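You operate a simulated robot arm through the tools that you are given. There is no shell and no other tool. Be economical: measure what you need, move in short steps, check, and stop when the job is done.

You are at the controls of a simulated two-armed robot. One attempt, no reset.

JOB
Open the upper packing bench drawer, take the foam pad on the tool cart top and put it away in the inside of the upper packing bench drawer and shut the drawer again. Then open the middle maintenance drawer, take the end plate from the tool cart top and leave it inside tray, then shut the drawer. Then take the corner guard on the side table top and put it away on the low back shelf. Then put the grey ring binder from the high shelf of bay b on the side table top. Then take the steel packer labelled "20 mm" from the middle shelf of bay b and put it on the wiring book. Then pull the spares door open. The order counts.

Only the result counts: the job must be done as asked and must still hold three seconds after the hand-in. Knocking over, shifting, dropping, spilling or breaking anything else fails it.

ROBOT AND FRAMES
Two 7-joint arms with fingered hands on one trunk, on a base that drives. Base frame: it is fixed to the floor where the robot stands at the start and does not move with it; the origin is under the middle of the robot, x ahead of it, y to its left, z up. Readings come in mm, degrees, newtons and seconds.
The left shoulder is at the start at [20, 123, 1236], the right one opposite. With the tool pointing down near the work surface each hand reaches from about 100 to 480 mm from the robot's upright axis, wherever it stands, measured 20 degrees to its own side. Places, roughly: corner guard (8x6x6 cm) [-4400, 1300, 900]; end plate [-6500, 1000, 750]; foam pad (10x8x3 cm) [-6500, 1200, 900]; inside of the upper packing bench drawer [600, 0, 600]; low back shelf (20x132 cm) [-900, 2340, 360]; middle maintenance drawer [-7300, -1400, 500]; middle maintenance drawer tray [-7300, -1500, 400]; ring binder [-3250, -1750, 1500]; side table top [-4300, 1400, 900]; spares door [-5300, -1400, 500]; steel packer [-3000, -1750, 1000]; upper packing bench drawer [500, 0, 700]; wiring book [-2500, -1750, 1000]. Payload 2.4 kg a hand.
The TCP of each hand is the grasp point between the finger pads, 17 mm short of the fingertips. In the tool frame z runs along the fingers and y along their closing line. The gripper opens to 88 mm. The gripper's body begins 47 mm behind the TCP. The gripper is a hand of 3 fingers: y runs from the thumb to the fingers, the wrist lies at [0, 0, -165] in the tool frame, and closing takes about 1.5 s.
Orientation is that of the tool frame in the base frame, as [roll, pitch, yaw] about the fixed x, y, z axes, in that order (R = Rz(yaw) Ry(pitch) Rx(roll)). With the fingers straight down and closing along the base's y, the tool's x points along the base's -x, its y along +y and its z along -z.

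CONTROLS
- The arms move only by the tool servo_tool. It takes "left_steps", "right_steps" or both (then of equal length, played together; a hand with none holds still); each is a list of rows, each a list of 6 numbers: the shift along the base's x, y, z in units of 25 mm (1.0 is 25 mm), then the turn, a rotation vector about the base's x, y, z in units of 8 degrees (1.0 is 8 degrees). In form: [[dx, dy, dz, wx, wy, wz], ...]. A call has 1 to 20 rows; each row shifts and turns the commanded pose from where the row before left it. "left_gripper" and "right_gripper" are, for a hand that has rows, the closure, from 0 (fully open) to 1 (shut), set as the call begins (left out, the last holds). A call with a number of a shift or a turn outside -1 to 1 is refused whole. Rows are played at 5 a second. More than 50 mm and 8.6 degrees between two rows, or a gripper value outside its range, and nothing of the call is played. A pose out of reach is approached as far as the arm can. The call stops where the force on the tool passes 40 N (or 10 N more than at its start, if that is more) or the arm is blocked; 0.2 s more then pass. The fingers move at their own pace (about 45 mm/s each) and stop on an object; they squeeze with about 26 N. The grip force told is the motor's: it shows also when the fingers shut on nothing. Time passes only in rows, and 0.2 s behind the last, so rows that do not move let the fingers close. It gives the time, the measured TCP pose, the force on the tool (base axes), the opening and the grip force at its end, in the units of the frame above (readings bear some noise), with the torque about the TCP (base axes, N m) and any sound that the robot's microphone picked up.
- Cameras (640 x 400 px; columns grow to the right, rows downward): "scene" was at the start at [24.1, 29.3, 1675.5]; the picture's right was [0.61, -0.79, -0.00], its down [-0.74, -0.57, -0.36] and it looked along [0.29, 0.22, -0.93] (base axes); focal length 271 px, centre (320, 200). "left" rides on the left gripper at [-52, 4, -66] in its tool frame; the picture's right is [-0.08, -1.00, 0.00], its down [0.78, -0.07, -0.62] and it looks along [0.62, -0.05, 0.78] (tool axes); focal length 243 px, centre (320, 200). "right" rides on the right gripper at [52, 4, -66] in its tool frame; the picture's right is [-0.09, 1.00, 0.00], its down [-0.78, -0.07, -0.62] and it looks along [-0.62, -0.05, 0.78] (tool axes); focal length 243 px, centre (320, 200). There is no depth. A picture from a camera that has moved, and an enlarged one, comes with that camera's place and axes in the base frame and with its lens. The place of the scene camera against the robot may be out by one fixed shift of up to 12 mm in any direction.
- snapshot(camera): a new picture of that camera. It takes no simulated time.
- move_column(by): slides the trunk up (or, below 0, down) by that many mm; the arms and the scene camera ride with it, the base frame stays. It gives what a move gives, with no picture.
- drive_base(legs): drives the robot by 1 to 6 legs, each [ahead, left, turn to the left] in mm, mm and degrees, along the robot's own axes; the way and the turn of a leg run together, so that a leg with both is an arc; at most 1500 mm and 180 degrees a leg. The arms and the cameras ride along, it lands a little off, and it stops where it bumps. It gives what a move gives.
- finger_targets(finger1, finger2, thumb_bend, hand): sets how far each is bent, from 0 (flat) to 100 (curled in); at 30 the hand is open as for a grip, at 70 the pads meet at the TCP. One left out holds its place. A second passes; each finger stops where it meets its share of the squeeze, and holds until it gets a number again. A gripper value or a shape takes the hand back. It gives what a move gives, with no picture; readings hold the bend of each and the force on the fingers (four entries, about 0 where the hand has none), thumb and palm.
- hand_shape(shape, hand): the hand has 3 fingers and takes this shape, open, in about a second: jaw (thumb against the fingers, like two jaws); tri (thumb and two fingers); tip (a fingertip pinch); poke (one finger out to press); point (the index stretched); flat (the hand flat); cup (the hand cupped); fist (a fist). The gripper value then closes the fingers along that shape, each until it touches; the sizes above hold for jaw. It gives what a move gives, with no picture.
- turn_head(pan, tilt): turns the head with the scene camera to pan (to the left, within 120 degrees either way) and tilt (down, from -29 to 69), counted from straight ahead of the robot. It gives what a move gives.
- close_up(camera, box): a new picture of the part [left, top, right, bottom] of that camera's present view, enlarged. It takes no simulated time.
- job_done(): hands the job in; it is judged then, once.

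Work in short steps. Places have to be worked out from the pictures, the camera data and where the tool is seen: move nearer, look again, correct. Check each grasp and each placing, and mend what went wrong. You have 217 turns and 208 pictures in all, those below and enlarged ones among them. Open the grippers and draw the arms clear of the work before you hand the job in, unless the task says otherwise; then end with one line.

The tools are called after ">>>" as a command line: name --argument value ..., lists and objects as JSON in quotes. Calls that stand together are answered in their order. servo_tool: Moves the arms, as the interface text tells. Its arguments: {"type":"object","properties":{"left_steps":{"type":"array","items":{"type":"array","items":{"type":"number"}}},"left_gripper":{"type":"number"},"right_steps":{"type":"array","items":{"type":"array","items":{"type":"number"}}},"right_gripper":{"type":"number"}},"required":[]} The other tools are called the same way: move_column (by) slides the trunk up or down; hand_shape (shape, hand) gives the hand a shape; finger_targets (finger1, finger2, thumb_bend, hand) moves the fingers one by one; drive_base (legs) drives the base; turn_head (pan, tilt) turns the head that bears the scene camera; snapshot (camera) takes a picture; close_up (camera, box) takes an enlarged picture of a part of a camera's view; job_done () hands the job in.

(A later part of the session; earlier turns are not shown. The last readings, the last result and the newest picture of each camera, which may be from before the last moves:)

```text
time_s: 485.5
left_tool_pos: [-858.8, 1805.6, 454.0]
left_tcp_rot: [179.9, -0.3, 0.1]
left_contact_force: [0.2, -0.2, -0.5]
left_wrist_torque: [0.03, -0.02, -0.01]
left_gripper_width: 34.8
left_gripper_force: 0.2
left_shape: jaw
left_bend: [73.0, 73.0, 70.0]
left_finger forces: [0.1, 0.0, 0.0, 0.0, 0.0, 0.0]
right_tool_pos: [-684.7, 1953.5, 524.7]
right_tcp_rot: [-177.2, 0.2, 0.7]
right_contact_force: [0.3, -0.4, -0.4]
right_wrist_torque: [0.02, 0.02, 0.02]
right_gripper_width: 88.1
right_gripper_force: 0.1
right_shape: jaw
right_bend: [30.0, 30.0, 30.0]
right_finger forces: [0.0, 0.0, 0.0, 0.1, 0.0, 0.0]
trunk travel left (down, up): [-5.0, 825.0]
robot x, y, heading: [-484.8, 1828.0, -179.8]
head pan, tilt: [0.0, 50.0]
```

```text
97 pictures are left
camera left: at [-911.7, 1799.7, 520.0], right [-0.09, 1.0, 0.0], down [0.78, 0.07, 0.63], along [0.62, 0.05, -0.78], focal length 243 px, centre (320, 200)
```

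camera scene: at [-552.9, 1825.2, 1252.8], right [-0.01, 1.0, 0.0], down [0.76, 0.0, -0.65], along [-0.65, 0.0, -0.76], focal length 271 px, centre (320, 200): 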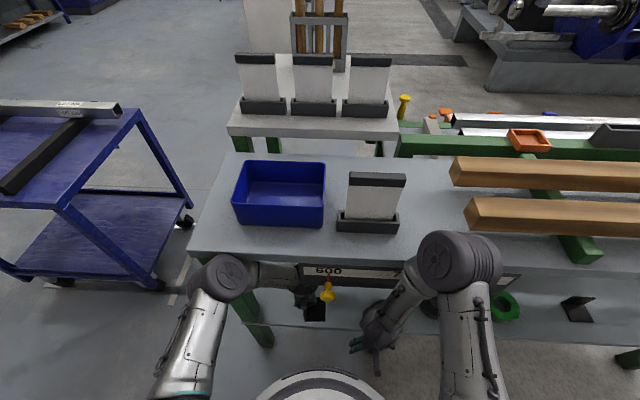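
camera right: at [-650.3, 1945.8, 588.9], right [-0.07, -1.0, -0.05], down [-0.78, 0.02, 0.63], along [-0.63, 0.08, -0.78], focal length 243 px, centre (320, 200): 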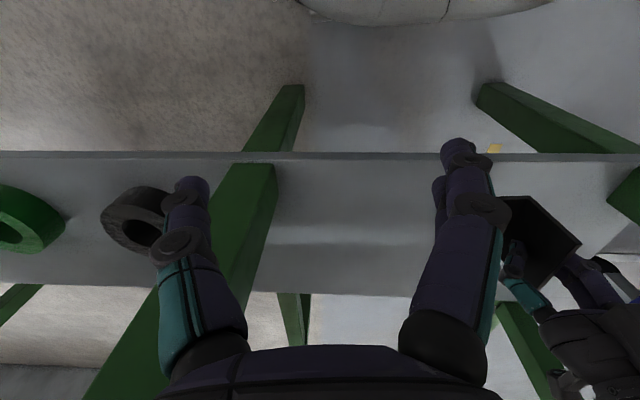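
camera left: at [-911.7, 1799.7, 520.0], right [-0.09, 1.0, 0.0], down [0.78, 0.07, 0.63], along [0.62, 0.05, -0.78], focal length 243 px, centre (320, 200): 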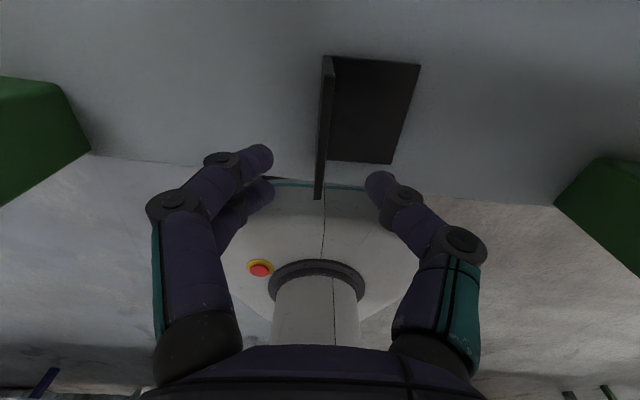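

Guard placed. I back straight out, raise the trunk and drive round to the shelving bay.

>>> drive_base --legs '[[-350, 0, 0]]'

>>> move_column --by 400

>>> turn_head --pan 0 --tilt 45

>>> snapshot --camera "scene"

>>> drive_base --legs '[[0, 1500, 0], [0, 400, 0], [1500, 0, 0], [1200, 0, 0], [0, 0, 90]]'

>>> turn_head --pan 0 --tilt 20

>>> snapshot --camera "scene"

```text
time_s: 487.7
left_tool_pos: [-510.1, 1806.4, 453.9]
left_tcp_rot: [179.9, -0.4, 0.1]
left_contact_force: [0.0, -0.3, -1.1]
left_wrist_torque: [0.01, 0.01, 0.03]
left_gripper_width: 34.8
left_gripper_force: 0.0
left_shape: jaw
left_bend: [73.0, 73.0, 70.0]
left_finger forces: [0.0, 0.1, 0.0, 0.1, 0.0, 0.0]
right_tool_pos: [-337.0, 1956.0, 523.0]
right_tcp_rot: [-177.1, 0.1, 0.9]
right_contact_force: [0.8, 0.2, 0.1]
right_wrist_torque: [-0.03, 0.01, 0.02]
right_gripper_width: 88.0
right_gripper_force: 0.1
right_shape: jaw
right_bend: [30.0, 30.0, 30.0]
right_finger forces: [0.0, 0.0, 0.1, 0.0, 0.1, 0.0]
trunk travel left (down, up): [-5.0, 825.0]
robot x, y, heading: [-131.1, 1832.6, -179.8]
head pan, tilt: [0.0, 50.0]
```

```text
time_s: 491.6
left_tool_pos: [-510.8, 1806.2, 854.2]
left_tcp_rot: [180.0, -0.4, 0.1]
left_contact_force: [0.6, 0.9, -0.3]
left_wrist_torque: [0.03, 0.01, -0.04]
left_gripper_width: 35.0
left_gripper_force: 0.0
left_shape: jaw
left_bend: [73.0, 73.0, 70.0]
left_finger forces: [0.0, 0.1, 0.0, 0.0, 0.0, 0.1]
right_tool_pos: [-336.5, 1955.8, 923.2]
right_tcp_rot: [-177.1, 0.1, 0.9]
right_contact_force: [-0.4, 0.8, -0.2]
right_wrist_torque: [-0.01, 0.01, -0.02]
right_gripper_width: 87.9
right_gripper_force: 0.0
right_shape: jaw
right_bend: [30.0, 30.0, 30.0]
right_finger forces: [0.1, 0.1, 0.0, 0.1, 0.0, 0.0]
trunk travel left (down, up): [-405.0, 425.0]
robot x, y, heading: [-133.7, 1833.8, -179.6]
head pan, tilt: [0.0, 50.0]
```

```text
time_s: 492.2
left_tool_pos: [-508.5, 1805.9, 854.2]
left_tcp_rot: [179.8, -0.4, 0.0]
left_contact_force: [-0.9, -0.8, -1.2]
left_wrist_torque: [-0.02, -0.05, -0.03]
left_gripper_width: 34.8
left_gripper_force: 0.1
left_shape: jaw
left_bend: [73.0, 73.0, 70.0]
left_finger forces: [0.1, 0.0, 0.0, 0.1, 0.0, 0.0]
right_tool_pos: [-338.3, 1956.5, 922.3]
right_tcp_rot: [-177.1, 0.2, 0.9]
right_contact_force: [0.3, 0.1, 0.3]
right_wrist_torque: [0.01, 0.03, -0.03]
right_gripper_width: 88.0
right_gripper_force: 0.1
right_shape: jaw
right_bend: [30.0, 30.0, 30.0]
right_finger forces: [0.1, 0.0, 0.0, 0.1, 0.0, 0.0]
trunk travel left (down, up): [-405.0, 425.0]
robot x, y, heading: [-129.1, 1832.2, -179.7]
head pan, tilt: [0.0, 45.0]
```

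```text
96 pictures are left
camera scene: at [-193.8, 1826.7, 1659.4], right [-0.01, 1.0, 0.0], down [0.71, 0.0, -0.71], along [-0.71, 0.0, -0.71], focal length 271 px, centre (320, 200)
```

scene: 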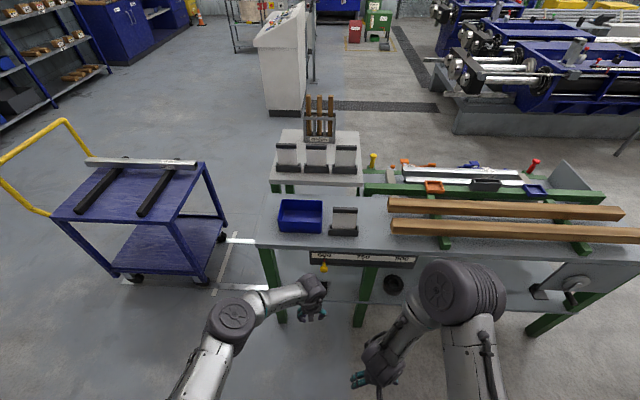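

```text
time_s: 518.3
left_tool_pos: [-2787.1, -491.4, 854.2]
left_tcp_rot: [179.8, -0.3, 90.4]
left_contact_force: [0.3, 0.2, 0.3]
left_wrist_torque: [0.0, -0.03, 0.0]
left_gripper_width: 34.7
left_gripper_force: 0.1
left_shape: jaw
left_bend: [73.0, 73.0, 70.0]
left_finger forces: [0.1, 0.0, 0.0, 0.0, 0.1, 0.1]
right_tool_pos: [-2938.8, -318.7, 922.5]
right_tcp_rot: [-177.1, 0.2, 91.1]
right_contact_force: [0.9, -0.4, -0.3]
right_wrist_torque: [0.02, -0.03, 0.02]
right_gripper_width: 87.9
right_gripper_force: 0.1
right_shape: jaw
right_bend: [30.0, 30.0, 30.0]
right_finger forces: [0.0, 0.0, 0.1, 0.1, 0.0, 0.0]
trunk travel left (down, up): [-405.0, 425.0]
robot x, y, heading: [-2814.6, -112.9, -89.6]
head pan, tilt: [0.0, 45.0]
```

```text
time_s: 519.2
left_tool_pos: [-2788.0, -490.6, 855.1]
left_tcp_rot: [179.9, -0.4, 90.3]
left_contact_force: [-0.7, 0.2, -0.4]
left_wrist_torque: [0.02, 0.02, -0.03]
left_gripper_width: 34.7
left_gripper_force: 0.0
left_shape: jaw
left_bend: [73.0, 73.0, 70.0]
left_finger forces: [0.1, 0.0, 0.0, 0.0, 0.0, 0.0]
right_tool_pos: [-2937.8, -319.2, 923.6]
right_tcp_rot: [-177.1, 0.1, 91.1]
right_contact_force: [-0.5, -0.4, 0.1]
right_wrist_torque: [0.0, 0.0, 0.01]
right_gripper_width: 87.9
right_gripper_force: 0.0
right_shape: jaw
right_bend: [30.0, 30.0, 30.0]
right_finger forces: [0.1, 0.0, 0.0, 0.0, 0.0, 0.0]
trunk travel left (down, up): [-405.0, 425.0]
robot x, y, heading: [-2814.8, -114.2, -89.7]
head pan, tilt: [0.0, 20.0]
```

```text
95 pictures are left
camera scene: at [-2815.3, -191.1, 1698.0], right [-1.0, -0.01, 0.0], down [0.0, 0.34, -0.94], along [0.01, -0.94, -0.34], focal length 271 px, centre (320, 200)
```

scene: 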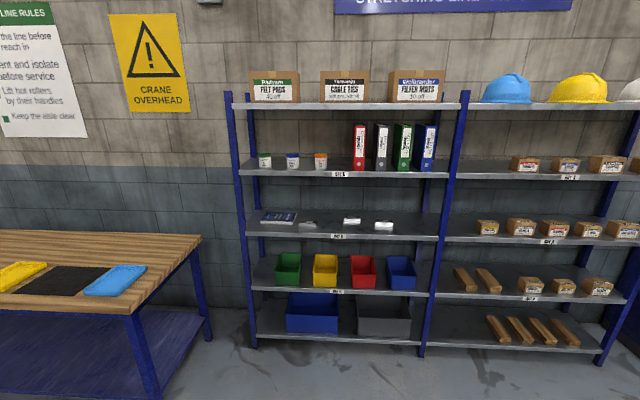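

The left bay holds binders (red, grey, green, blue) on the high shelf and the book and packers on the middle shelf. I zoom in.

>>> close_up --camera "scene" --box '[230, 90, 470, 240]'

>>> close_up --camera "scene" --box '[250, 200, 410, 245]'

```text
2.67 times, centred on (350, 165) of scene
camera zoom: at [-2815.3, -191.1, 1698.0], right [-1.0, -0.01, 0.0], down [0.0, 0.34, -0.94], along [0.01, -0.94, -0.34], focal length 722 px, centre (240, 293)
```

zoom: 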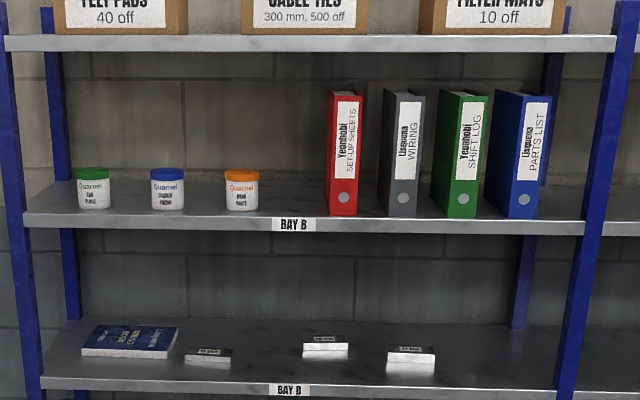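

```text
4.00 times, centred on (330, 222) of scene
camera zoom: at [-2815.3, -191.1, 1698.0], right [-1.0, -0.01, 0.0], down [0.0, 0.34, -0.94], along [0.01, -0.94, -0.34], focal length 1084 px, centre (280, 110)
```

zoom: 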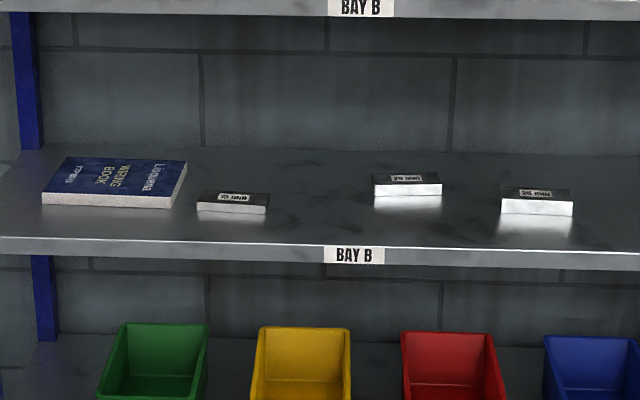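

Grey "WIRING" binder: spine ≈[-3140, -1695], z 1325–1610. I line the robot up with it, raise the trunk and point the right hand forward.

>>> drive_base --legs '[[0, 265, 0], [650, 0, 0]]'

>>> move_column --by 380

>>> servo_tool --right_steps '[[0, -0.3, 0.5, -1, 0, 0], [0, -0.3, 0.5, -1, 0, 0], [0, -0.3, 0.5, -1, 0, 0], [0, -0.3, 0.5, -1, 0, 0], [0, -0.3, 0.5, -1, 0, 0], [0, -0.3, 0.5, -1, 0, 0], [0, -0.3, 0.5, -1, 0, 0], [0, -0.3, 0.5, -1, 0, 0], [0, 0, 0.5, -1, 0, 0], [0, 0, 0.5, -1, 0, 0], [0, 0, 0.5, -1, 0, 0], [0, 0, 0.5, -0.25, 0, 0]]'

>>> snapshot --camera "right"

>>> snapshot --camera "scene"

```text
time_s: 524.3
left_tool_pos: [-2522.2, -1147.2, 854.3]
left_tcp_rot: [180.0, -0.4, 90.0]
left_contact_force: [1.0, -0.3, 0.0]
left_wrist_torque: [0.0, -0.03, -0.01]
left_gripper_width: 34.6
left_gripper_force: 0.1
left_shape: jaw
left_bend: [73.0, 73.0, 70.0]
left_finger forces: [0.0, 0.0, 0.0, 0.1, 0.1, 0.0]
right_tool_pos: [-2670.9, -971.9, 922.9]
right_tcp_rot: [-177.1, 0.2, 90.8]
right_contact_force: [-0.5, 0.2, 0.0]
right_wrist_torque: [0.03, 0.0, 0.0]
right_gripper_width: 88.0
right_gripper_force: 0.0
right_shape: jaw
right_bend: [30.0, 30.0, 30.0]
right_finger forces: [0.0, 0.0, 0.1, 0.0, 0.0, 0.0]
trunk travel left (down, up): [-405.0, 425.0]
robot x, y, heading: [-2549.1, -764.6, -89.8]
head pan, tilt: [0.0, 20.0]
```

```text
time_s: 528.0
left_tool_pos: [-2522.1, -1146.2, 1234.6]
left_tcp_rot: [179.9, -0.4, 90.0]
left_contact_force: [0.0, 0.0, 0.5]
left_wrist_torque: [0.01, 0.02, 0.01]
left_gripper_width: 34.9
left_gripper_force: 0.0
left_shape: jaw
left_bend: [73.0, 73.0, 70.0]
left_finger forces: [0.0, 0.1, 0.0, 0.0, 0.1, 0.1]
right_tool_pos: [-2672.2, -972.8, 1303.7]
right_tcp_rot: [-177.1, 0.2, 90.8]
right_contact_force: [-0.1, -0.2, 0.7]
right_wrist_torque: [-0.02, 0.0, -0.02]
right_gripper_width: 88.3
right_gripper_force: 0.1
right_shape: jaw
right_bend: [30.0, 30.0, 30.0]
right_finger forces: [0.0, 0.0, 0.0, 0.0, 0.0, 0.0]
trunk travel left (down, up): [-785.0, 45.0]
robot x, y, heading: [-2546.6, -764.6, -89.8]
head pan, tilt: [0.0, 20.0]
```

```text
time_s: 530.6
left_tool_pos: [-2523.1, -1146.2, 1234.9]
left_tcp_rot: [179.8, -0.4, 90.0]
left_contact_force: [0.1, -0.5, 0.1]
left_wrist_torque: [-0.01, -0.03, 0.03]
left_gripper_width: 34.9
left_gripper_force: 0.0
left_shape: jaw
left_bend: [73.0, 73.0, 70.0]
left_finger forces: [0.0, 0.0, 0.1, 0.0, 0.0, 0.0]
right_tool_pos: [-2653.4, -1080.8, 1440.4]
right_tcp_rot: [-80.2, 89.4, -173.2]
right_contact_force: [0.5, 0.1, -0.3]
right_wrist_torque: [0.01, -0.02, -0.01]
right_gripper_width: 87.9
right_gripper_force: 0.0
right_shape: jaw
right_bend: [30.0, 30.0, 30.0]
right_finger forces: [0.0, 0.0, 0.1, 0.1, 0.0, 0.1]
right hand out of reach, approached as far as the arm can: row 2, 3, 4, 5, 6, 11, 12
trunk travel left (down, up): [-785.0, 45.0]
robot x, y, heading: [-2545.1, -766.8, -89.8]
head pan, tilt: [0.0, 20.0]
```

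```text
92 pictures are left
camera right: at [-2646.1, -1016.3, 1387.0], right [1.0, -0.05, 0.07], down [-0.02, 0.63, 0.78], along [-0.09, -0.78, 0.62], focal length 243 px, centre (320, 200)
```

right: 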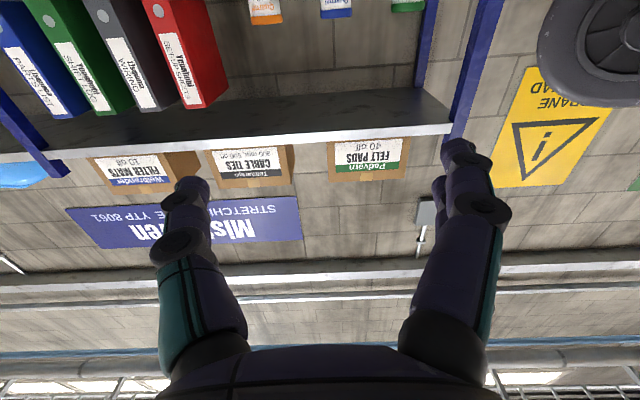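

```text
91 pictures are left
camera scene: at [-2548.7, -846.1, 2078.0], right [-1.0, 0.0, 0.0], down [0.0, 0.34, -0.94], along [0.0, -0.94, -0.34], focal length 271 px, centre (320, 200)
```

scene: 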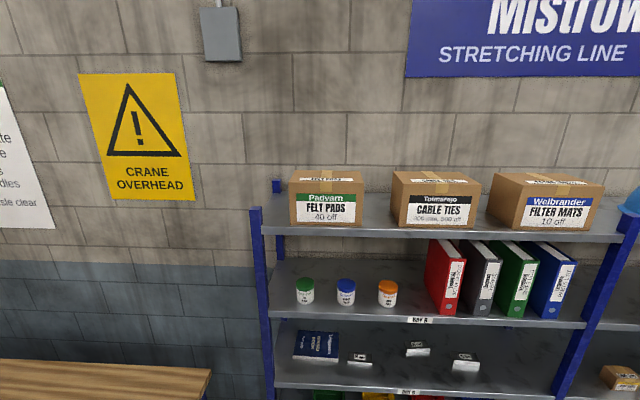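

I strafed the wrong way; correcting to x≈-3080 and viewing the binder head-on.

>>> drive_base --legs '[[0, -525, 0]]'

>>> snapshot --camera "right"

>>> snapshot --camera "scene"

```text
time_s: 533.6
left_tool_pos: [-3038.4, -1147.5, 1233.7]
left_tcp_rot: [179.9, -0.4, 89.7]
left_contact_force: [-0.1, -0.8, -0.1]
left_wrist_torque: [-0.04, -0.01, -0.03]
left_gripper_width: 35.0
left_gripper_force: 0.1
left_shape: jaw
left_bend: [73.0, 73.0, 70.0]
left_finger forces: [0.0, 0.1, 0.1, 0.0, 0.1, 0.1]
right_tool_pos: [-3169.2, -1080.5, 1439.9]
right_tcp_rot: [-89.4, 89.2, 177.4]
right_contact_force: [0.4, 0.5, -0.5]
right_wrist_torque: [0.01, -0.01, -0.01]
right_gripper_width: 87.9
right_gripper_force: 0.0
right_shape: jaw
right_bend: [30.0, 30.0, 30.0]
right_finger forces: [0.0, 0.0, 0.1, 0.0, 0.0, 0.1]
trunk travel left (down, up): [-785.0, 45.0]
robot x, y, heading: [-3061.6, -767.1, -90.0]
head pan, tilt: [0.0, 20.0]
```

```text
90 pictures are left
camera right: at [-3160.8, -1016.1, 1386.8], right [1.0, -0.06, 0.07], down [-0.02, 0.62, 0.78], along [-0.09, -0.78, 0.62], focal length 243 px, centre (320, 200)
```

right: 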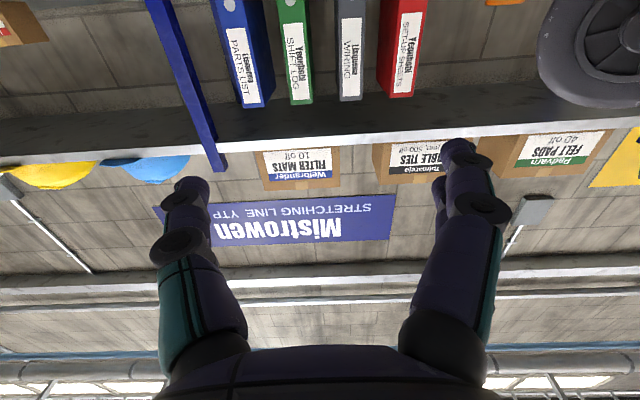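

```text
89 pictures are left
camera scene: at [-3062.1, -846.5, 2078.1], right [-1.0, 0.0, 0.0], down [0.0, 0.34, -0.94], along [0.0, -0.94, -0.34], focal length 271 px, centre (320, 200)
```

scene: 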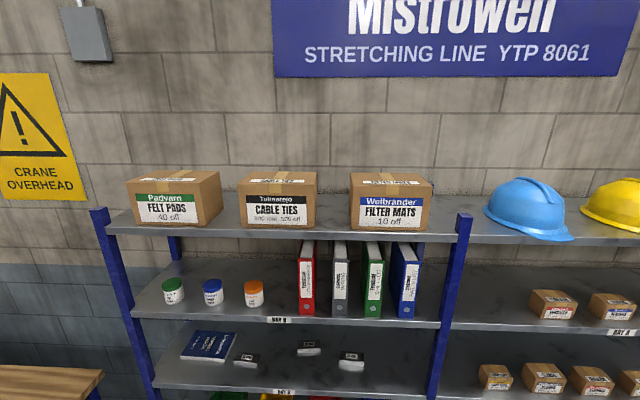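

Binder: x≈-3136, 60 mm wide, spine at y≈-1655, gaps ≥38 mm on both sides. I pull the left hand back and approach with the right.

>>> servo_tool --left_steps '[[0.4, 0.8, 0, 0, 0, 0], [0.4, 0.8, 0, 0, 0, 0], [0.4, 0.8, 0, 0, 0, 0], [0.4, 0.8, 0, 0, 0, 0], [0.4, 0.8, 0, 0, 0, 0], [0.4, 0.8, 0, 0, 0, 0], [0.4, 0.8, 0, 0, 0, 0], [0.4, 0.8, 0, 0, 0, 0]]' --right_steps '[[0, 0, 0.1, 0, 0, 0], [0, 0, 0.1, 0, 0, 0], [0, 0, 0.1, 0, 0, 0], [0, 0, 0.1, 0, 0, 0], [0, 0, 0, 0, 0, 0], [0, 0, 0, 0, 0, 0], [0, 0, 0, 0, 0, 0], [0, 0, 0, 0, 0, 0]]'

>>> drive_base --legs '[[0, 33, 0], [470, 0, 0]]'

>>> snapshot --camera "right"

```text
time_s: 535.4
left_tool_pos: [-2957.3, -986.3, 1234.0]
left_tcp_rot: [179.9, -0.4, 89.7]
left_contact_force: [0.8, -0.1, 0.2]
left_wrist_torque: [0.0, 0.04, 0.0]
left_gripper_width: 34.7
left_gripper_force: 0.0
left_shape: jaw
left_bend: [73.0, 73.0, 70.0]
left_finger forces: [0.0, 0.1, 0.0, 0.0, 0.1, 0.0]
right_tool_pos: [-3168.9, -1080.4, 1449.0]
right_tcp_rot: [-88.6, 89.4, 178.2]
right_contact_force: [1.0, -0.1, 0.3]
right_wrist_torque: [0.01, 0.01, 0.0]
right_gripper_width: 88.0
right_gripper_force: 0.1
right_shape: jaw
right_bend: [30.0, 30.0, 30.0]
right_finger forces: [0.1, 0.0, 0.0, 0.0, 0.1, 0.0]
trunk travel left (down, up): [-785.0, 45.0]
robot x, y, heading: [-3062.2, -767.2, -90.4]
head pan, tilt: [0.0, 20.0]
```

```text
time_s: 538.7
left_tool_pos: [-2926.5, -1458.3, 1234.4]
left_tcp_rot: [179.9, -0.4, 89.5]
left_contact_force: [0.0, 0.2, -0.4]
left_wrist_torque: [0.02, -0.04, 0.0]
left_gripper_width: 34.6
left_gripper_force: 0.1
left_shape: jaw
left_bend: [73.0, 73.0, 70.0]
left_finger forces: [0.1, 0.0, 0.0, 0.1, 0.1, 0.0]
right_tool_pos: [-3137.2, -1554.5, 1450.7]
right_tcp_rot: [-89.0, 89.2, 177.8]
right_contact_force: [0.4, 1.1, 0.6]
right_wrist_torque: [0.01, -0.02, -0.04]
right_gripper_width: 87.9
right_gripper_force: 0.0
right_shape: jaw
right_bend: [30.0, 30.0, 30.0]
right_finger forces: [0.0, 0.1, 0.0, 0.0, 0.1, 0.1]
trunk travel left (down, up): [-785.0, 45.0]
robot x, y, heading: [-3027.9, -1239.4, -90.2]
head pan, tilt: [0.0, 20.0]
```

```text
88 pictures are left
camera right: at [-3128.5, -1487.8, 1397.0], right [1.0, -0.06, 0.07], down [-0.02, 0.62, 0.78], along [-0.09, -0.78, 0.62], focal length 243 px, centre (320, 200)
```

right: 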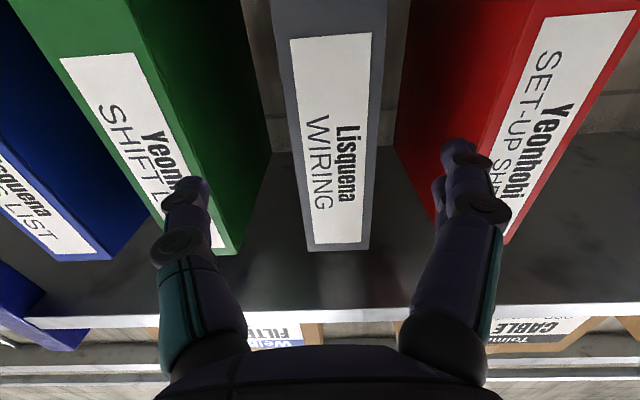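

Well centred (shift +5 mm). I slide the fingers along both sides of the binder and close.

>>> servo_tool --right_steps '[[0.2, -0.8, 0, 0, 0, 0], [0, -0.8, 0, 0, 0, 0], [0, -0.8, 0, 0, 0, 0], [0, -0.8, 0, 0, 0, 0], [0, -0.8, 0, 0, 0, 0], [0, -0.8, 0, 0, 0, 0], [0, -0.7, 0, 0, 0, 0]]'

>>> snapshot --camera "right"

```text
time_s: 540.3
left_tool_pos: [-2926.0, -1459.9, 1233.5]
left_tcp_rot: [179.9, -0.4, 89.6]
left_contact_force: [-0.7, 0.1, -0.2]
left_wrist_torque: [-0.03, 0.07, 0.0]
left_gripper_width: 34.7
left_gripper_force: 0.0
left_shape: jaw
left_bend: [73.0, 73.0, 70.0]
left_finger forces: [0.0, 0.1, 0.0, 0.0, 0.1, 0.0]
right_tool_pos: [-3130.7, -1690.1, 1450.2]
right_tcp_rot: [-87.2, 89.2, 179.6]
right_contact_force: [0.0, 1.7, 0.3]
right_wrist_torque: [0.04, 0.01, 0.02]
right_gripper_width: 87.9
right_gripper_force: 0.2
right_shape: jaw
right_bend: [30.0, 30.0, 30.0]
right_finger forces: [0.8, 0.6, 0.1, 0.0, 1.5, 0.0]
trunk travel left (down, up): [-785.0, 45.0]
robot x, y, heading: [-3029.2, -1238.3, -90.2]
head pan, tilt: [0.0, 20.0]
```

```text
87 pictures are left
camera right: at [-3123.3, -1625.2, 1397.1], right [1.0, -0.06, 0.07], down [-0.02, 0.62, 0.78], along [-0.09, -0.78, 0.62], focal length 243 px, centre (320, 200)
```

right: 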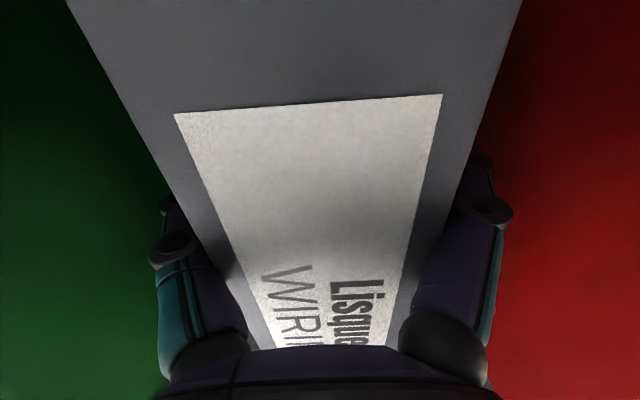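

Fingers are either side, palm just touching the spine. Close, then pull out 110 mm.

>>> servo_tool --right_steps '[[0, 0, 0, 0, 0, 0], [0, 0, 0, 0, 0, 0], [0, 0, 0, 0, 0, 0], [0, 0, 0, 0, 0, 0], [0, 0, 0, 0, 0, 0], [0, 0, 0, 0, 0, 0]]' --right_gripper 1

>>> servo_tool --right_steps '[[0, 0.5, 0, 0, 0, 0], [0, 0.5, 0, 0, 0, 0], [0, 0.5, 0, 0, 0, 0], [0, 0.5, 0, 0, 0, 0]]'

>>> snapshot --camera "right"

>>> snapshot --camera "scene"

```text
time_s: 541.7
left_tool_pos: [-2925.6, -1459.3, 1235.6]
left_tcp_rot: [179.8, -0.4, 89.6]
left_contact_force: [-0.4, 0.0, 0.0]
left_wrist_torque: [0.04, -0.02, 0.02]
left_gripper_width: 34.8
left_gripper_force: 0.0
left_shape: jaw
left_bend: [73.0, 73.0, 70.0]
left_finger forces: [0.0, 0.0, 0.0, 0.1, 0.0, 0.0]
right_tool_pos: [-3130.4, -1689.3, 1450.3]
right_tcp_rot: [-88.3, 89.1, 178.5]
right_contact_force: [2.0, -0.1, 0.5]
right_wrist_torque: [0.01, -0.02, 0.14]
right_gripper_width: 61.7
right_gripper_force: 26.1
right_shape: jaw
right_bend: [66.0, 71.0, 59.0]
right_finger forces: [10.9, 14.1, 0.0, 0.0, 23.1, 0.0]
trunk travel left (down, up): [-785.0, 45.0]
robot x, y, heading: [-3028.1, -1242.7, -90.3]
head pan, tilt: [0.0, 20.0]
```

```text
time_s: 542.7
left_tool_pos: [-2926.6, -1458.9, 1235.0]
left_tcp_rot: [179.9, -0.4, 89.6]
left_contact_force: [0.6, -0.1, -0.4]
left_wrist_torque: [-0.01, 0.03, 0.01]
left_gripper_width: 35.0
left_gripper_force: 0.0
left_shape: jaw
left_bend: [73.0, 73.0, 70.0]
left_finger forces: [0.0, 0.0, 0.0, 0.1, 0.0, 0.0]
right_tool_pos: [-3131.6, -1640.3, 1450.6]
right_tcp_rot: [-93.5, 89.2, 173.0]
right_contact_force: [-0.3, -1.2, 0.2]
right_wrist_torque: [0.04, 0.03, 0.04]
right_gripper_width: 61.4
right_gripper_force: 25.5
right_shape: jaw
right_bend: [66.0, 71.0, 59.0]
right_finger forces: [9.3, 14.1, 0.0, 0.0, 23.6, 0.1]
trunk travel left (down, up): [-785.0, 45.0]
robot x, y, heading: [-3029.7, -1237.4, -90.2]
head pan, tilt: [0.0, 20.0]
```

```text
86 pictures are left
camera right: at [-3123.4, -1575.1, 1397.2], right [1.0, -0.06, 0.07], down [-0.02, 0.62, 0.78], along [-0.09, -0.78, 0.62], focal length 243 px, centre (320, 200)
```

right: 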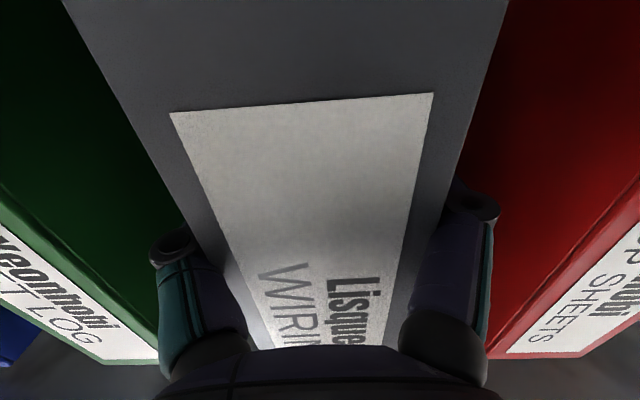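

```text
85 pictures are left
camera scene: at [-3030.0, -1318.5, 2078.0], right [-1.0, 0.0, 0.0], down [0.0, 0.34, -0.94], along [0.0, -0.94, -0.34], focal length 271 px, centre (320, 200)
```

scene: 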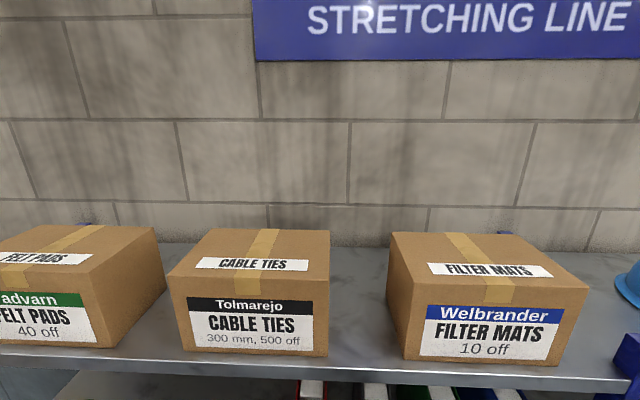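

It slides easily, so it is light. I pull a further 60 mm and test-lift 10 mm.

>>> servo_tool --right_steps '[[0, 0.6, 0, 0, 0, 0], [0, 0.6, 0, 0, 0, 0], [0, 0.6, 0, 0, 0, 0], [0, 0.6, 0, 0, 0, 0], [0, 0, 0.2, 0, 0, 0], [0, 0, 0.2, 0, 0, 0]]'

>>> turn_head --pan -15 --tilt 55

>>> snapshot --camera "scene"

>>> snapshot --camera "right"

```text
time_s: 544.1
left_tool_pos: [-2925.0, -1458.8, 1235.2]
left_tcp_rot: [180.0, -0.5, 89.6]
left_contact_force: [-0.1, -0.2, -0.3]
left_wrist_torque: [-0.02, 0.0, 0.0]
left_gripper_width: 34.8
left_gripper_force: 0.1
left_shape: jaw
left_bend: [73.0, 73.0, 70.0]
left_finger forces: [0.0, 0.1, 0.0, 0.0, 0.0, 0.0]
right_tool_pos: [-3132.2, -1578.9, 1458.7]
right_tcp_rot: [-95.1, 89.2, 171.6]
right_contact_force: [-0.8, -0.4, -5.6]
right_wrist_torque: [0.23, 0.04, 0.01]
right_gripper_width: 60.1
right_gripper_force: 25.9
right_shape: jaw
right_bend: [67.0, 71.0, 59.0]
right_finger forces: [9.9, 13.8, 0.1, 0.1, 24.2, 0.0]
trunk travel left (down, up): [-785.0, 45.0]
robot x, y, heading: [-3031.6, -1239.5, -90.3]
head pan, tilt: [0.0, 20.0]
```

```text
time_s: 545.1
left_tool_pos: [-2926.1, -1459.3, 1234.9]
left_tcp_rot: [179.9, -0.4, 89.6]
left_contact_force: [0.0, -0.3, -0.1]
left_wrist_torque: [-0.02, 0.01, 0.01]
left_gripper_width: 34.8
left_gripper_force: 0.2
left_shape: jaw
left_bend: [73.0, 73.0, 70.0]
left_finger forces: [0.0, 0.1, 0.0, 0.0, 0.0, 0.0]
right_tool_pos: [-3132.4, -1579.8, 1459.4]
right_tcp_rot: [-91.3, 89.2, 175.4]
right_contact_force: [0.3, 0.9, -5.0]
right_wrist_torque: [0.3, -0.01, 0.02]
right_gripper_width: 60.5
right_gripper_force: 26.2
right_shape: jaw
right_bend: [67.0, 71.0, 59.0]
right_finger forces: [10.1, 14.0, 0.1, 0.0, 24.3, 0.0]
trunk travel left (down, up): [-785.0, 45.0]
robot x, y, heading: [-3029.4, -1238.4, -89.9]
head pan, tilt: [-15.0, 55.0]
```

```text
84 pictures are left
camera scene: at [-3048.6, -1295.4, 2026.0], right [-0.97, 0.26, 0.0], down [0.21, 0.79, -0.57], along [-0.15, -0.55, -0.82], focal length 271 px, centre (320, 200)
```

scene: 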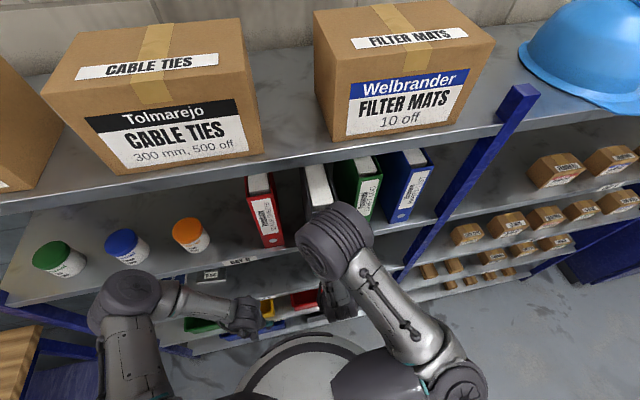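

```text
83 pictures are left
camera right: at [-3124.0, -1515.5, 1407.0], right [1.0, -0.06, 0.07], down [-0.02, 0.62, 0.78], along [-0.09, -0.78, 0.62], focal length 243 px, centre (320, 200)
```

right: 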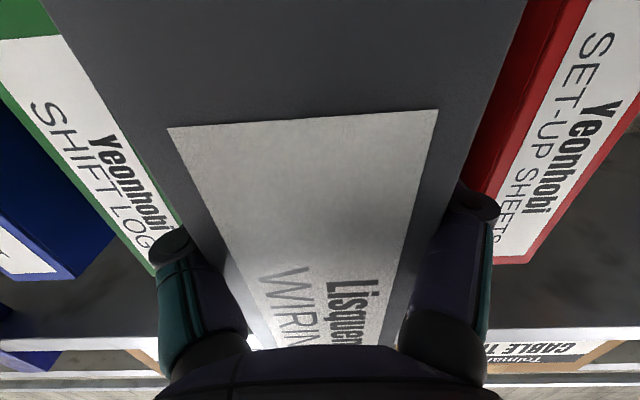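

It carries about 5 N with slight sag. I lift 12 mm more and recheck force before withdrawing.

>>> servo_tool --right_steps '[[0, 0, 0.25, 0, 0, 0], [0, 0, 0.25, 0, 0, 0], [0, 0, 0, 0, 0, 0], [0, 0, 0, 0, 0, 0]]'

>>> snapshot --camera "right"

```text
time_s: 546.1
left_tool_pos: [-2925.5, -1459.6, 1234.0]
left_tcp_rot: [179.9, -0.4, 89.5]
left_contact_force: [-0.5, 0.3, 0.7]
left_wrist_torque: [0.04, -0.02, -0.01]
left_gripper_width: 35.1
left_gripper_force: 0.1
left_shape: jaw
left_bend: [73.0, 73.0, 70.0]
left_finger forces: [0.0, 0.0, 0.1, 0.1, 0.1, 0.0]
right_tool_pos: [-3132.2, -1580.3, 1471.3]
right_tcp_rot: [-92.6, 89.2, 174.1]
right_contact_force: [-0.3, -0.6, -5.3]
right_wrist_torque: [0.43, -0.04, 0.03]
right_gripper_width: 60.3
right_gripper_force: 26.2
right_shape: jaw
right_bend: [68.0, 71.0, 59.0]
right_finger forces: [11.3, 13.9, 0.0, 0.0, 25.4, 0.0]
trunk travel left (down, up): [-785.0, 45.0]
robot x, y, heading: [-3031.4, -1237.2, -89.9]
head pan, tilt: [-15.0, 55.0]
```

```text
82 pictures are left
camera right: at [-3124.0, -1515.8, 1419.1], right [1.0, -0.06, 0.07], down [-0.02, 0.62, 0.78], along [-0.09, -0.78, 0.62], focal length 243 px, centre (320, 200)
```

right: 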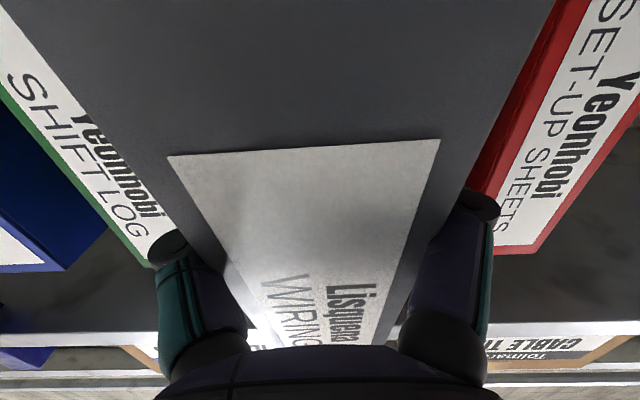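

The pinch acts as a pivot, so I'll set the binder back down protruding from the shelf and regrasp it from above near its centre of mass.

>>> servo_tool --right_steps '[[0, 0.2, -0.3, 0, 0, 0], [0, 0.2, -0.3, 0, 0, 0], [0, 0.2, -0.3, 0, 0, 0], [0, 0, 0, 0, 0, 0]]'

>>> servo_tool --right_steps '[[0, 0, 0, 0, 0, 0], [0, 0, 0, 0, 0, 0], [0, 0, 0, 0, 0, 0], [0, 0, 0, 0, 0, 0], [0, 0, 0, 0, 0, 0], [0, 0, 0, 0, 0, 0]]' --right_gripper 0

>>> snapshot --camera "right"

```text
time_s: 547.1
left_tool_pos: [-2924.8, -1458.5, 1234.6]
left_tcp_rot: [180.0, -0.4, 89.6]
left_contact_force: [0.0, 0.2, -0.4]
left_wrist_torque: [-0.02, -0.01, 0.0]
left_gripper_width: 34.8
left_gripper_force: 0.0
left_shape: jaw
left_bend: [73.0, 73.0, 70.0]
left_finger forces: [0.0, 0.0, 0.1, 0.0, 0.0, 0.0]
right_tool_pos: [-3131.2, -1564.3, 1449.4]
right_tcp_rot: [-85.9, 89.2, -179.4]
right_contact_force: [1.3, 1.8, -1.3]
right_wrist_torque: [-0.19, -0.05, 0.13]
right_gripper_width: 60.0
right_gripper_force: 25.6
right_shape: jaw
right_bend: [67.0, 71.0, 59.0]
right_finger forces: [9.9, 15.0, 0.0, 0.1, 25.1, 0.0]
trunk travel left (down, up): [-785.0, 45.0]
robot x, y, heading: [-3032.2, -1239.5, -89.8]
head pan, tilt: [-15.0, 55.0]
```

```text
time_s: 548.5
left_tool_pos: [-2925.3, -1458.5, 1233.5]
left_tcp_rot: [179.8, -0.4, 89.6]
left_contact_force: [-0.2, -0.1, 0.1]
left_wrist_torque: [0.0, 0.01, 0.02]
left_gripper_width: 34.9
left_gripper_force: 0.1
left_shape: jaw
left_bend: [73.0, 73.0, 70.0]
left_finger forces: [0.0, 0.0, 0.0, 0.1, 0.1, 0.1]
right_tool_pos: [-3133.2, -1564.5, 1449.2]
right_tcp_rot: [-89.3, 89.2, 177.5]
right_contact_force: [-0.5, 0.6, 0.2]
right_wrist_torque: [-0.02, -0.03, 0.01]
right_gripper_width: 87.9
right_gripper_force: 0.1
right_shape: jaw
right_bend: [30.0, 30.0, 30.0]
right_finger forces: [0.1, 0.1, 0.1, 0.0, 0.7, 0.0]
trunk travel left (down, up): [-785.0, 45.0]
robot x, y, heading: [-3029.2, -1235.6, -90.0]
head pan, tilt: [-15.0, 55.0]
```

```text
81 pictures are left
camera right: at [-3124.0, -1500.1, 1396.7], right [1.0, -0.06, 0.07], down [-0.02, 0.62, 0.78], along [-0.09, -0.78, 0.62], focal length 243 px, centre (320, 200)
```

right: 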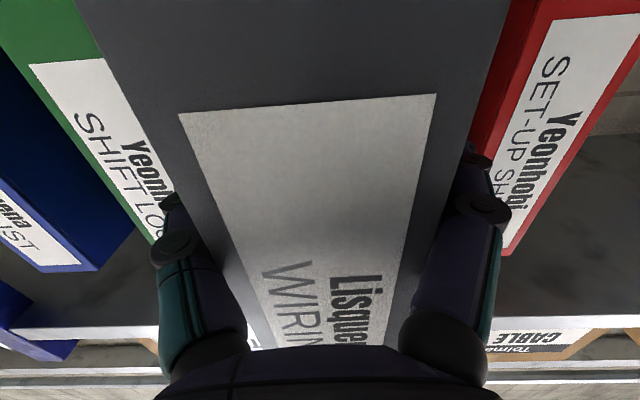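

The binder stands stably, protruding about 90 mm. I back off, swing the hand to fingers-down (20° tilt) and bring it over the binder's top.

>>> drive_base --legs '[[-140, 0, 0]]'

>>> servo_tool --right_steps '[[0, 0, 0.8, 1, 0, 0], [0, 0, 0.8, 1, 0, 0], [0, 0, 0.8, 1, 0, 0], [0, 0, 0.8, 1, 0, 0], [0, 0, 0.8, 1, 0, 0], [0, 0, 0.8, 1, 0, 0], [0, 0, 0.8, 1, 0, 0], [0, 0, 0.8, 1, 0, 0], [0, 0, 0.8, 0.75, 0, 0], [0, 0, 0.8, 0, 0, 0]]'

>>> snapshot --camera "right"

>>> snapshot --camera "scene"

```text
time_s: 549.8
left_tool_pos: [-2924.8, -1317.8, 1233.3]
left_tcp_rot: [180.0, -0.4, 89.6]
left_contact_force: [-0.8, -0.2, 0.0]
left_wrist_torque: [0.01, 0.03, 0.0]
left_gripper_width: 34.7
left_gripper_force: 0.0
left_shape: jaw
left_bend: [73.0, 73.0, 70.0]
left_finger forces: [0.0, 0.0, 0.1, 0.0, 0.0, 0.0]
right_tool_pos: [-3131.0, -1423.7, 1450.0]
right_tcp_rot: [-92.0, 89.2, 174.6]
right_contact_force: [0.5, 0.3, 0.2]
right_wrist_torque: [-0.01, 0.01, -0.02]
right_gripper_width: 87.8
right_gripper_force: 0.1
right_shape: jaw
right_bend: [30.0, 30.0, 30.0]
right_finger forces: [0.1, 0.0, 0.1, 0.0, 0.0, 0.1]
trunk travel left (down, up): [-785.0, 45.0]
robot x, y, heading: [-3031.9, -1096.5, -90.0]
head pan, tilt: [-15.0, 55.0]
```

```text
time_s: 552.0
left_tool_pos: [-2926.7, -1316.3, 1235.5]
left_tcp_rot: [180.0, -0.3, 89.6]
left_contact_force: [1.2, -1.0, 0.0]
left_wrist_torque: [-0.01, 0.01, 0.01]
left_gripper_width: 34.7
left_gripper_force: 0.0
left_shape: jaw
left_bend: [73.0, 73.0, 70.0]
left_finger forces: [0.0, 0.0, 0.0, 0.0, 0.0, 0.0]
right_tool_pos: [-3123.8, -1435.1, 1646.7]
right_tcp_rot: [-176.3, 19.9, 90.9]
right_contact_force: [0.3, -0.5, -0.2]
right_wrist_torque: [-0.03, 0.02, -0.02]
right_gripper_width: 87.6
right_gripper_force: 0.1
right_shape: jaw
right_bend: [30.0, 30.0, 30.0]
right_finger forces: [0.0, 0.1, 0.1, 0.0, 0.0, 0.1]
right hand out of reach, approached as far as the arm can: row 1, 2
trunk travel left (down, up): [-785.0, 45.0]
robot x, y, heading: [-3031.0, -1101.5, -90.1]
head pan, tilt: [-15.0, 55.0]
```

```text
80 pictures are left
camera right: at [-3115.0, -1364.3, 1688.8], right [1.0, -0.09, -0.03], down [-0.02, -0.52, 0.85], along [-0.09, -0.85, -0.52], focal length 243 px, centre (320, 200)
```

right: 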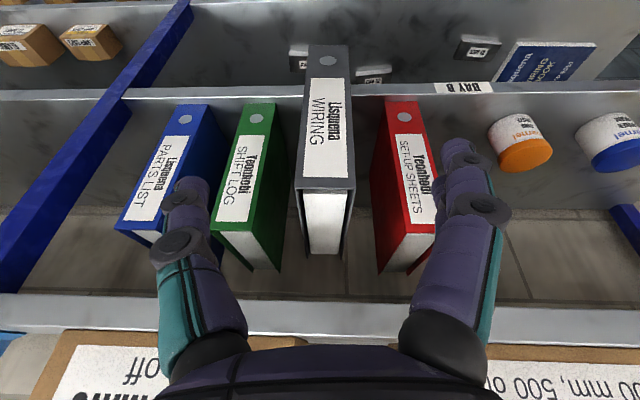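

```text
79 pictures are left
camera scene: at [-3047.9, -1151.7, 2026.0], right [-0.97, 0.26, 0.0], down [0.21, 0.79, -0.57], along [-0.15, -0.55, -0.82], focal length 271 px, centre (320, 200)
```

scene: 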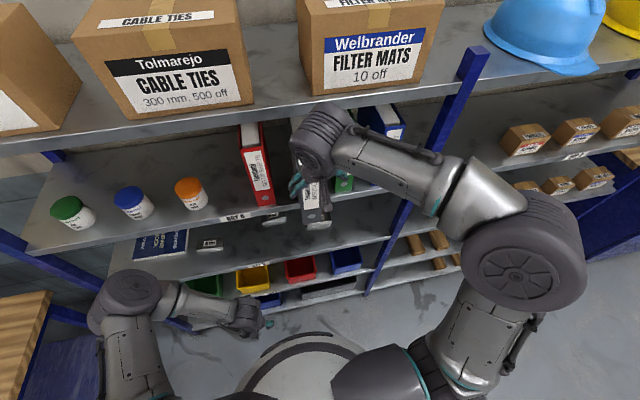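

Re-measured: binder is ~60×240×200 mm, top z≈1549, now protruding ~57 mm. I drive in with the hand above it, then lower onto the top.

>>> drive_base --legs '[[135, 0, 0]]'

>>> servo_tool --right_steps '[[-0.4, 0, -0.8, 0, 0, 0], [0, 0, -0.8, 0, 0, 0]]'

>>> snapshot --camera "right"

```text
time_s: 553.3
left_tool_pos: [-2926.3, -1452.2, 1233.7]
left_tcp_rot: [179.9, -0.3, 89.7]
left_contact_force: [0.0, -0.1, 0.8]
left_wrist_torque: [0.01, 0.0, -0.03]
left_gripper_width: 34.9
left_gripper_force: 0.0
left_shape: jaw
left_bend: [73.0, 73.0, 70.0]
left_finger forces: [0.0, 0.1, 0.0, 0.1, 0.1, 0.0]
right_tool_pos: [-3123.9, -1571.0, 1645.4]
right_tcp_rot: [-176.3, 20.0, 90.8]
right_contact_force: [0.5, 0.2, 0.2]
right_wrist_torque: [0.0, -0.04, -0.04]
right_gripper_width: 87.8
right_gripper_force: 0.0
right_shape: jaw
right_bend: [30.0, 30.0, 30.0]
right_finger forces: [0.1, 0.0, 0.0, 0.0, 0.1, 0.1]
trunk travel left (down, up): [-785.0, 45.0]
robot x, y, heading: [-3027.8, -1233.8, -90.3]
head pan, tilt: [-15.0, 55.0]
```

```text
time_s: 553.9
left_tool_pos: [-2926.4, -1454.7, 1233.3]
left_tcp_rot: [180.0, -0.4, 89.5]
left_contact_force: [-0.7, -0.1, 0.2]
left_wrist_torque: [0.01, -0.01, 0.02]
left_gripper_width: 34.7
left_gripper_force: 0.1
left_shape: jaw
left_bend: [73.0, 73.0, 70.0]
left_finger forces: [0.1, 0.0, 0.1, 0.0, 0.0, 0.0]
right_tool_pos: [-3133.1, -1571.3, 1604.7]
right_tcp_rot: [-176.3, 20.0, 90.8]
right_contact_force: [-0.9, 0.0, -0.3]
right_wrist_torque: [-0.01, 0.03, 0.04]
right_gripper_width: 88.1
right_gripper_force: 0.0
right_shape: jaw
right_bend: [30.0, 30.0, 30.0]
right_finger forces: [0.1, 0.0, 0.0, 0.1, 0.0, 0.1]
trunk travel left (down, up): [-785.0, 45.0]
robot x, y, heading: [-3029.5, -1231.5, -90.2]
head pan, tilt: [-15.0, 55.0]
```

```text
78 pictures are left
camera right: at [-3124.8, -1501.6, 1648.3], right [1.0, -0.09, -0.03], down [-0.02, -0.52, 0.85], along [-0.09, -0.85, -0.52], focal length 243 px, centre (320, 200)
```

right: 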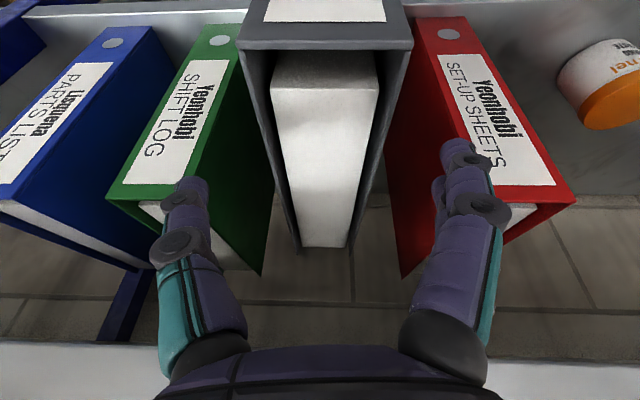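

Top edge now triangulates to z≈1569, front y≈-1540, back ≈-1722. I move 22 mm in and lower 58 mm, then close.

>>> servo_tool --right_steps '[[0, -0.45, -0.6, 0, 0, 0], [0, -0.45, -0.6, 0, 0, 0], [0, 0, -0.6, 0, 0, 0], [0, 0, -0.6, 0, 0, 0]]'

>>> snapshot --camera "right"

```text
time_s: 554.9
left_tool_pos: [-2925.1, -1452.9, 1234.5]
left_tcp_rot: [179.9, -0.4, 89.6]
left_contact_force: [-0.3, -0.6, 0.4]
left_wrist_torque: [0.0, -0.01, -0.03]
left_gripper_width: 34.7
left_gripper_force: 0.0
left_shape: jaw
left_bend: [73.0, 73.0, 70.0]
left_finger forces: [0.0, 0.1, 0.0, 0.0, 0.0, 0.0]
right_tool_pos: [-3132.6, -1593.4, 1545.0]
right_tcp_rot: [-176.3, 20.1, 90.7]
right_contact_force: [0.1, 1.3, 3.9]
right_wrist_torque: [0.04, 0.0, 0.02]
right_gripper_width: 88.0
right_gripper_force: 0.1
right_shape: jaw
right_bend: [30.0, 30.0, 30.0]
right_finger forces: [1.6, 0.1, 0.0, 0.0, 1.9, 0.0]
trunk travel left (down, up): [-785.0, 45.0]
robot x, y, heading: [-3030.7, -1234.8, -90.1]
head pan, tilt: [-15.0, 55.0]
```

```text
77 pictures are left
camera right: at [-3125.3, -1523.3, 1587.6], right [1.0, -0.09, -0.03], down [-0.02, -0.52, 0.85], along [-0.09, -0.85, -0.52], focal length 243 px, centre (320, 200)
```

right: 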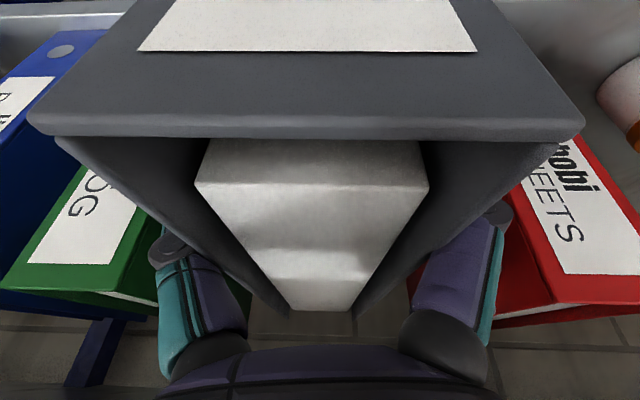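

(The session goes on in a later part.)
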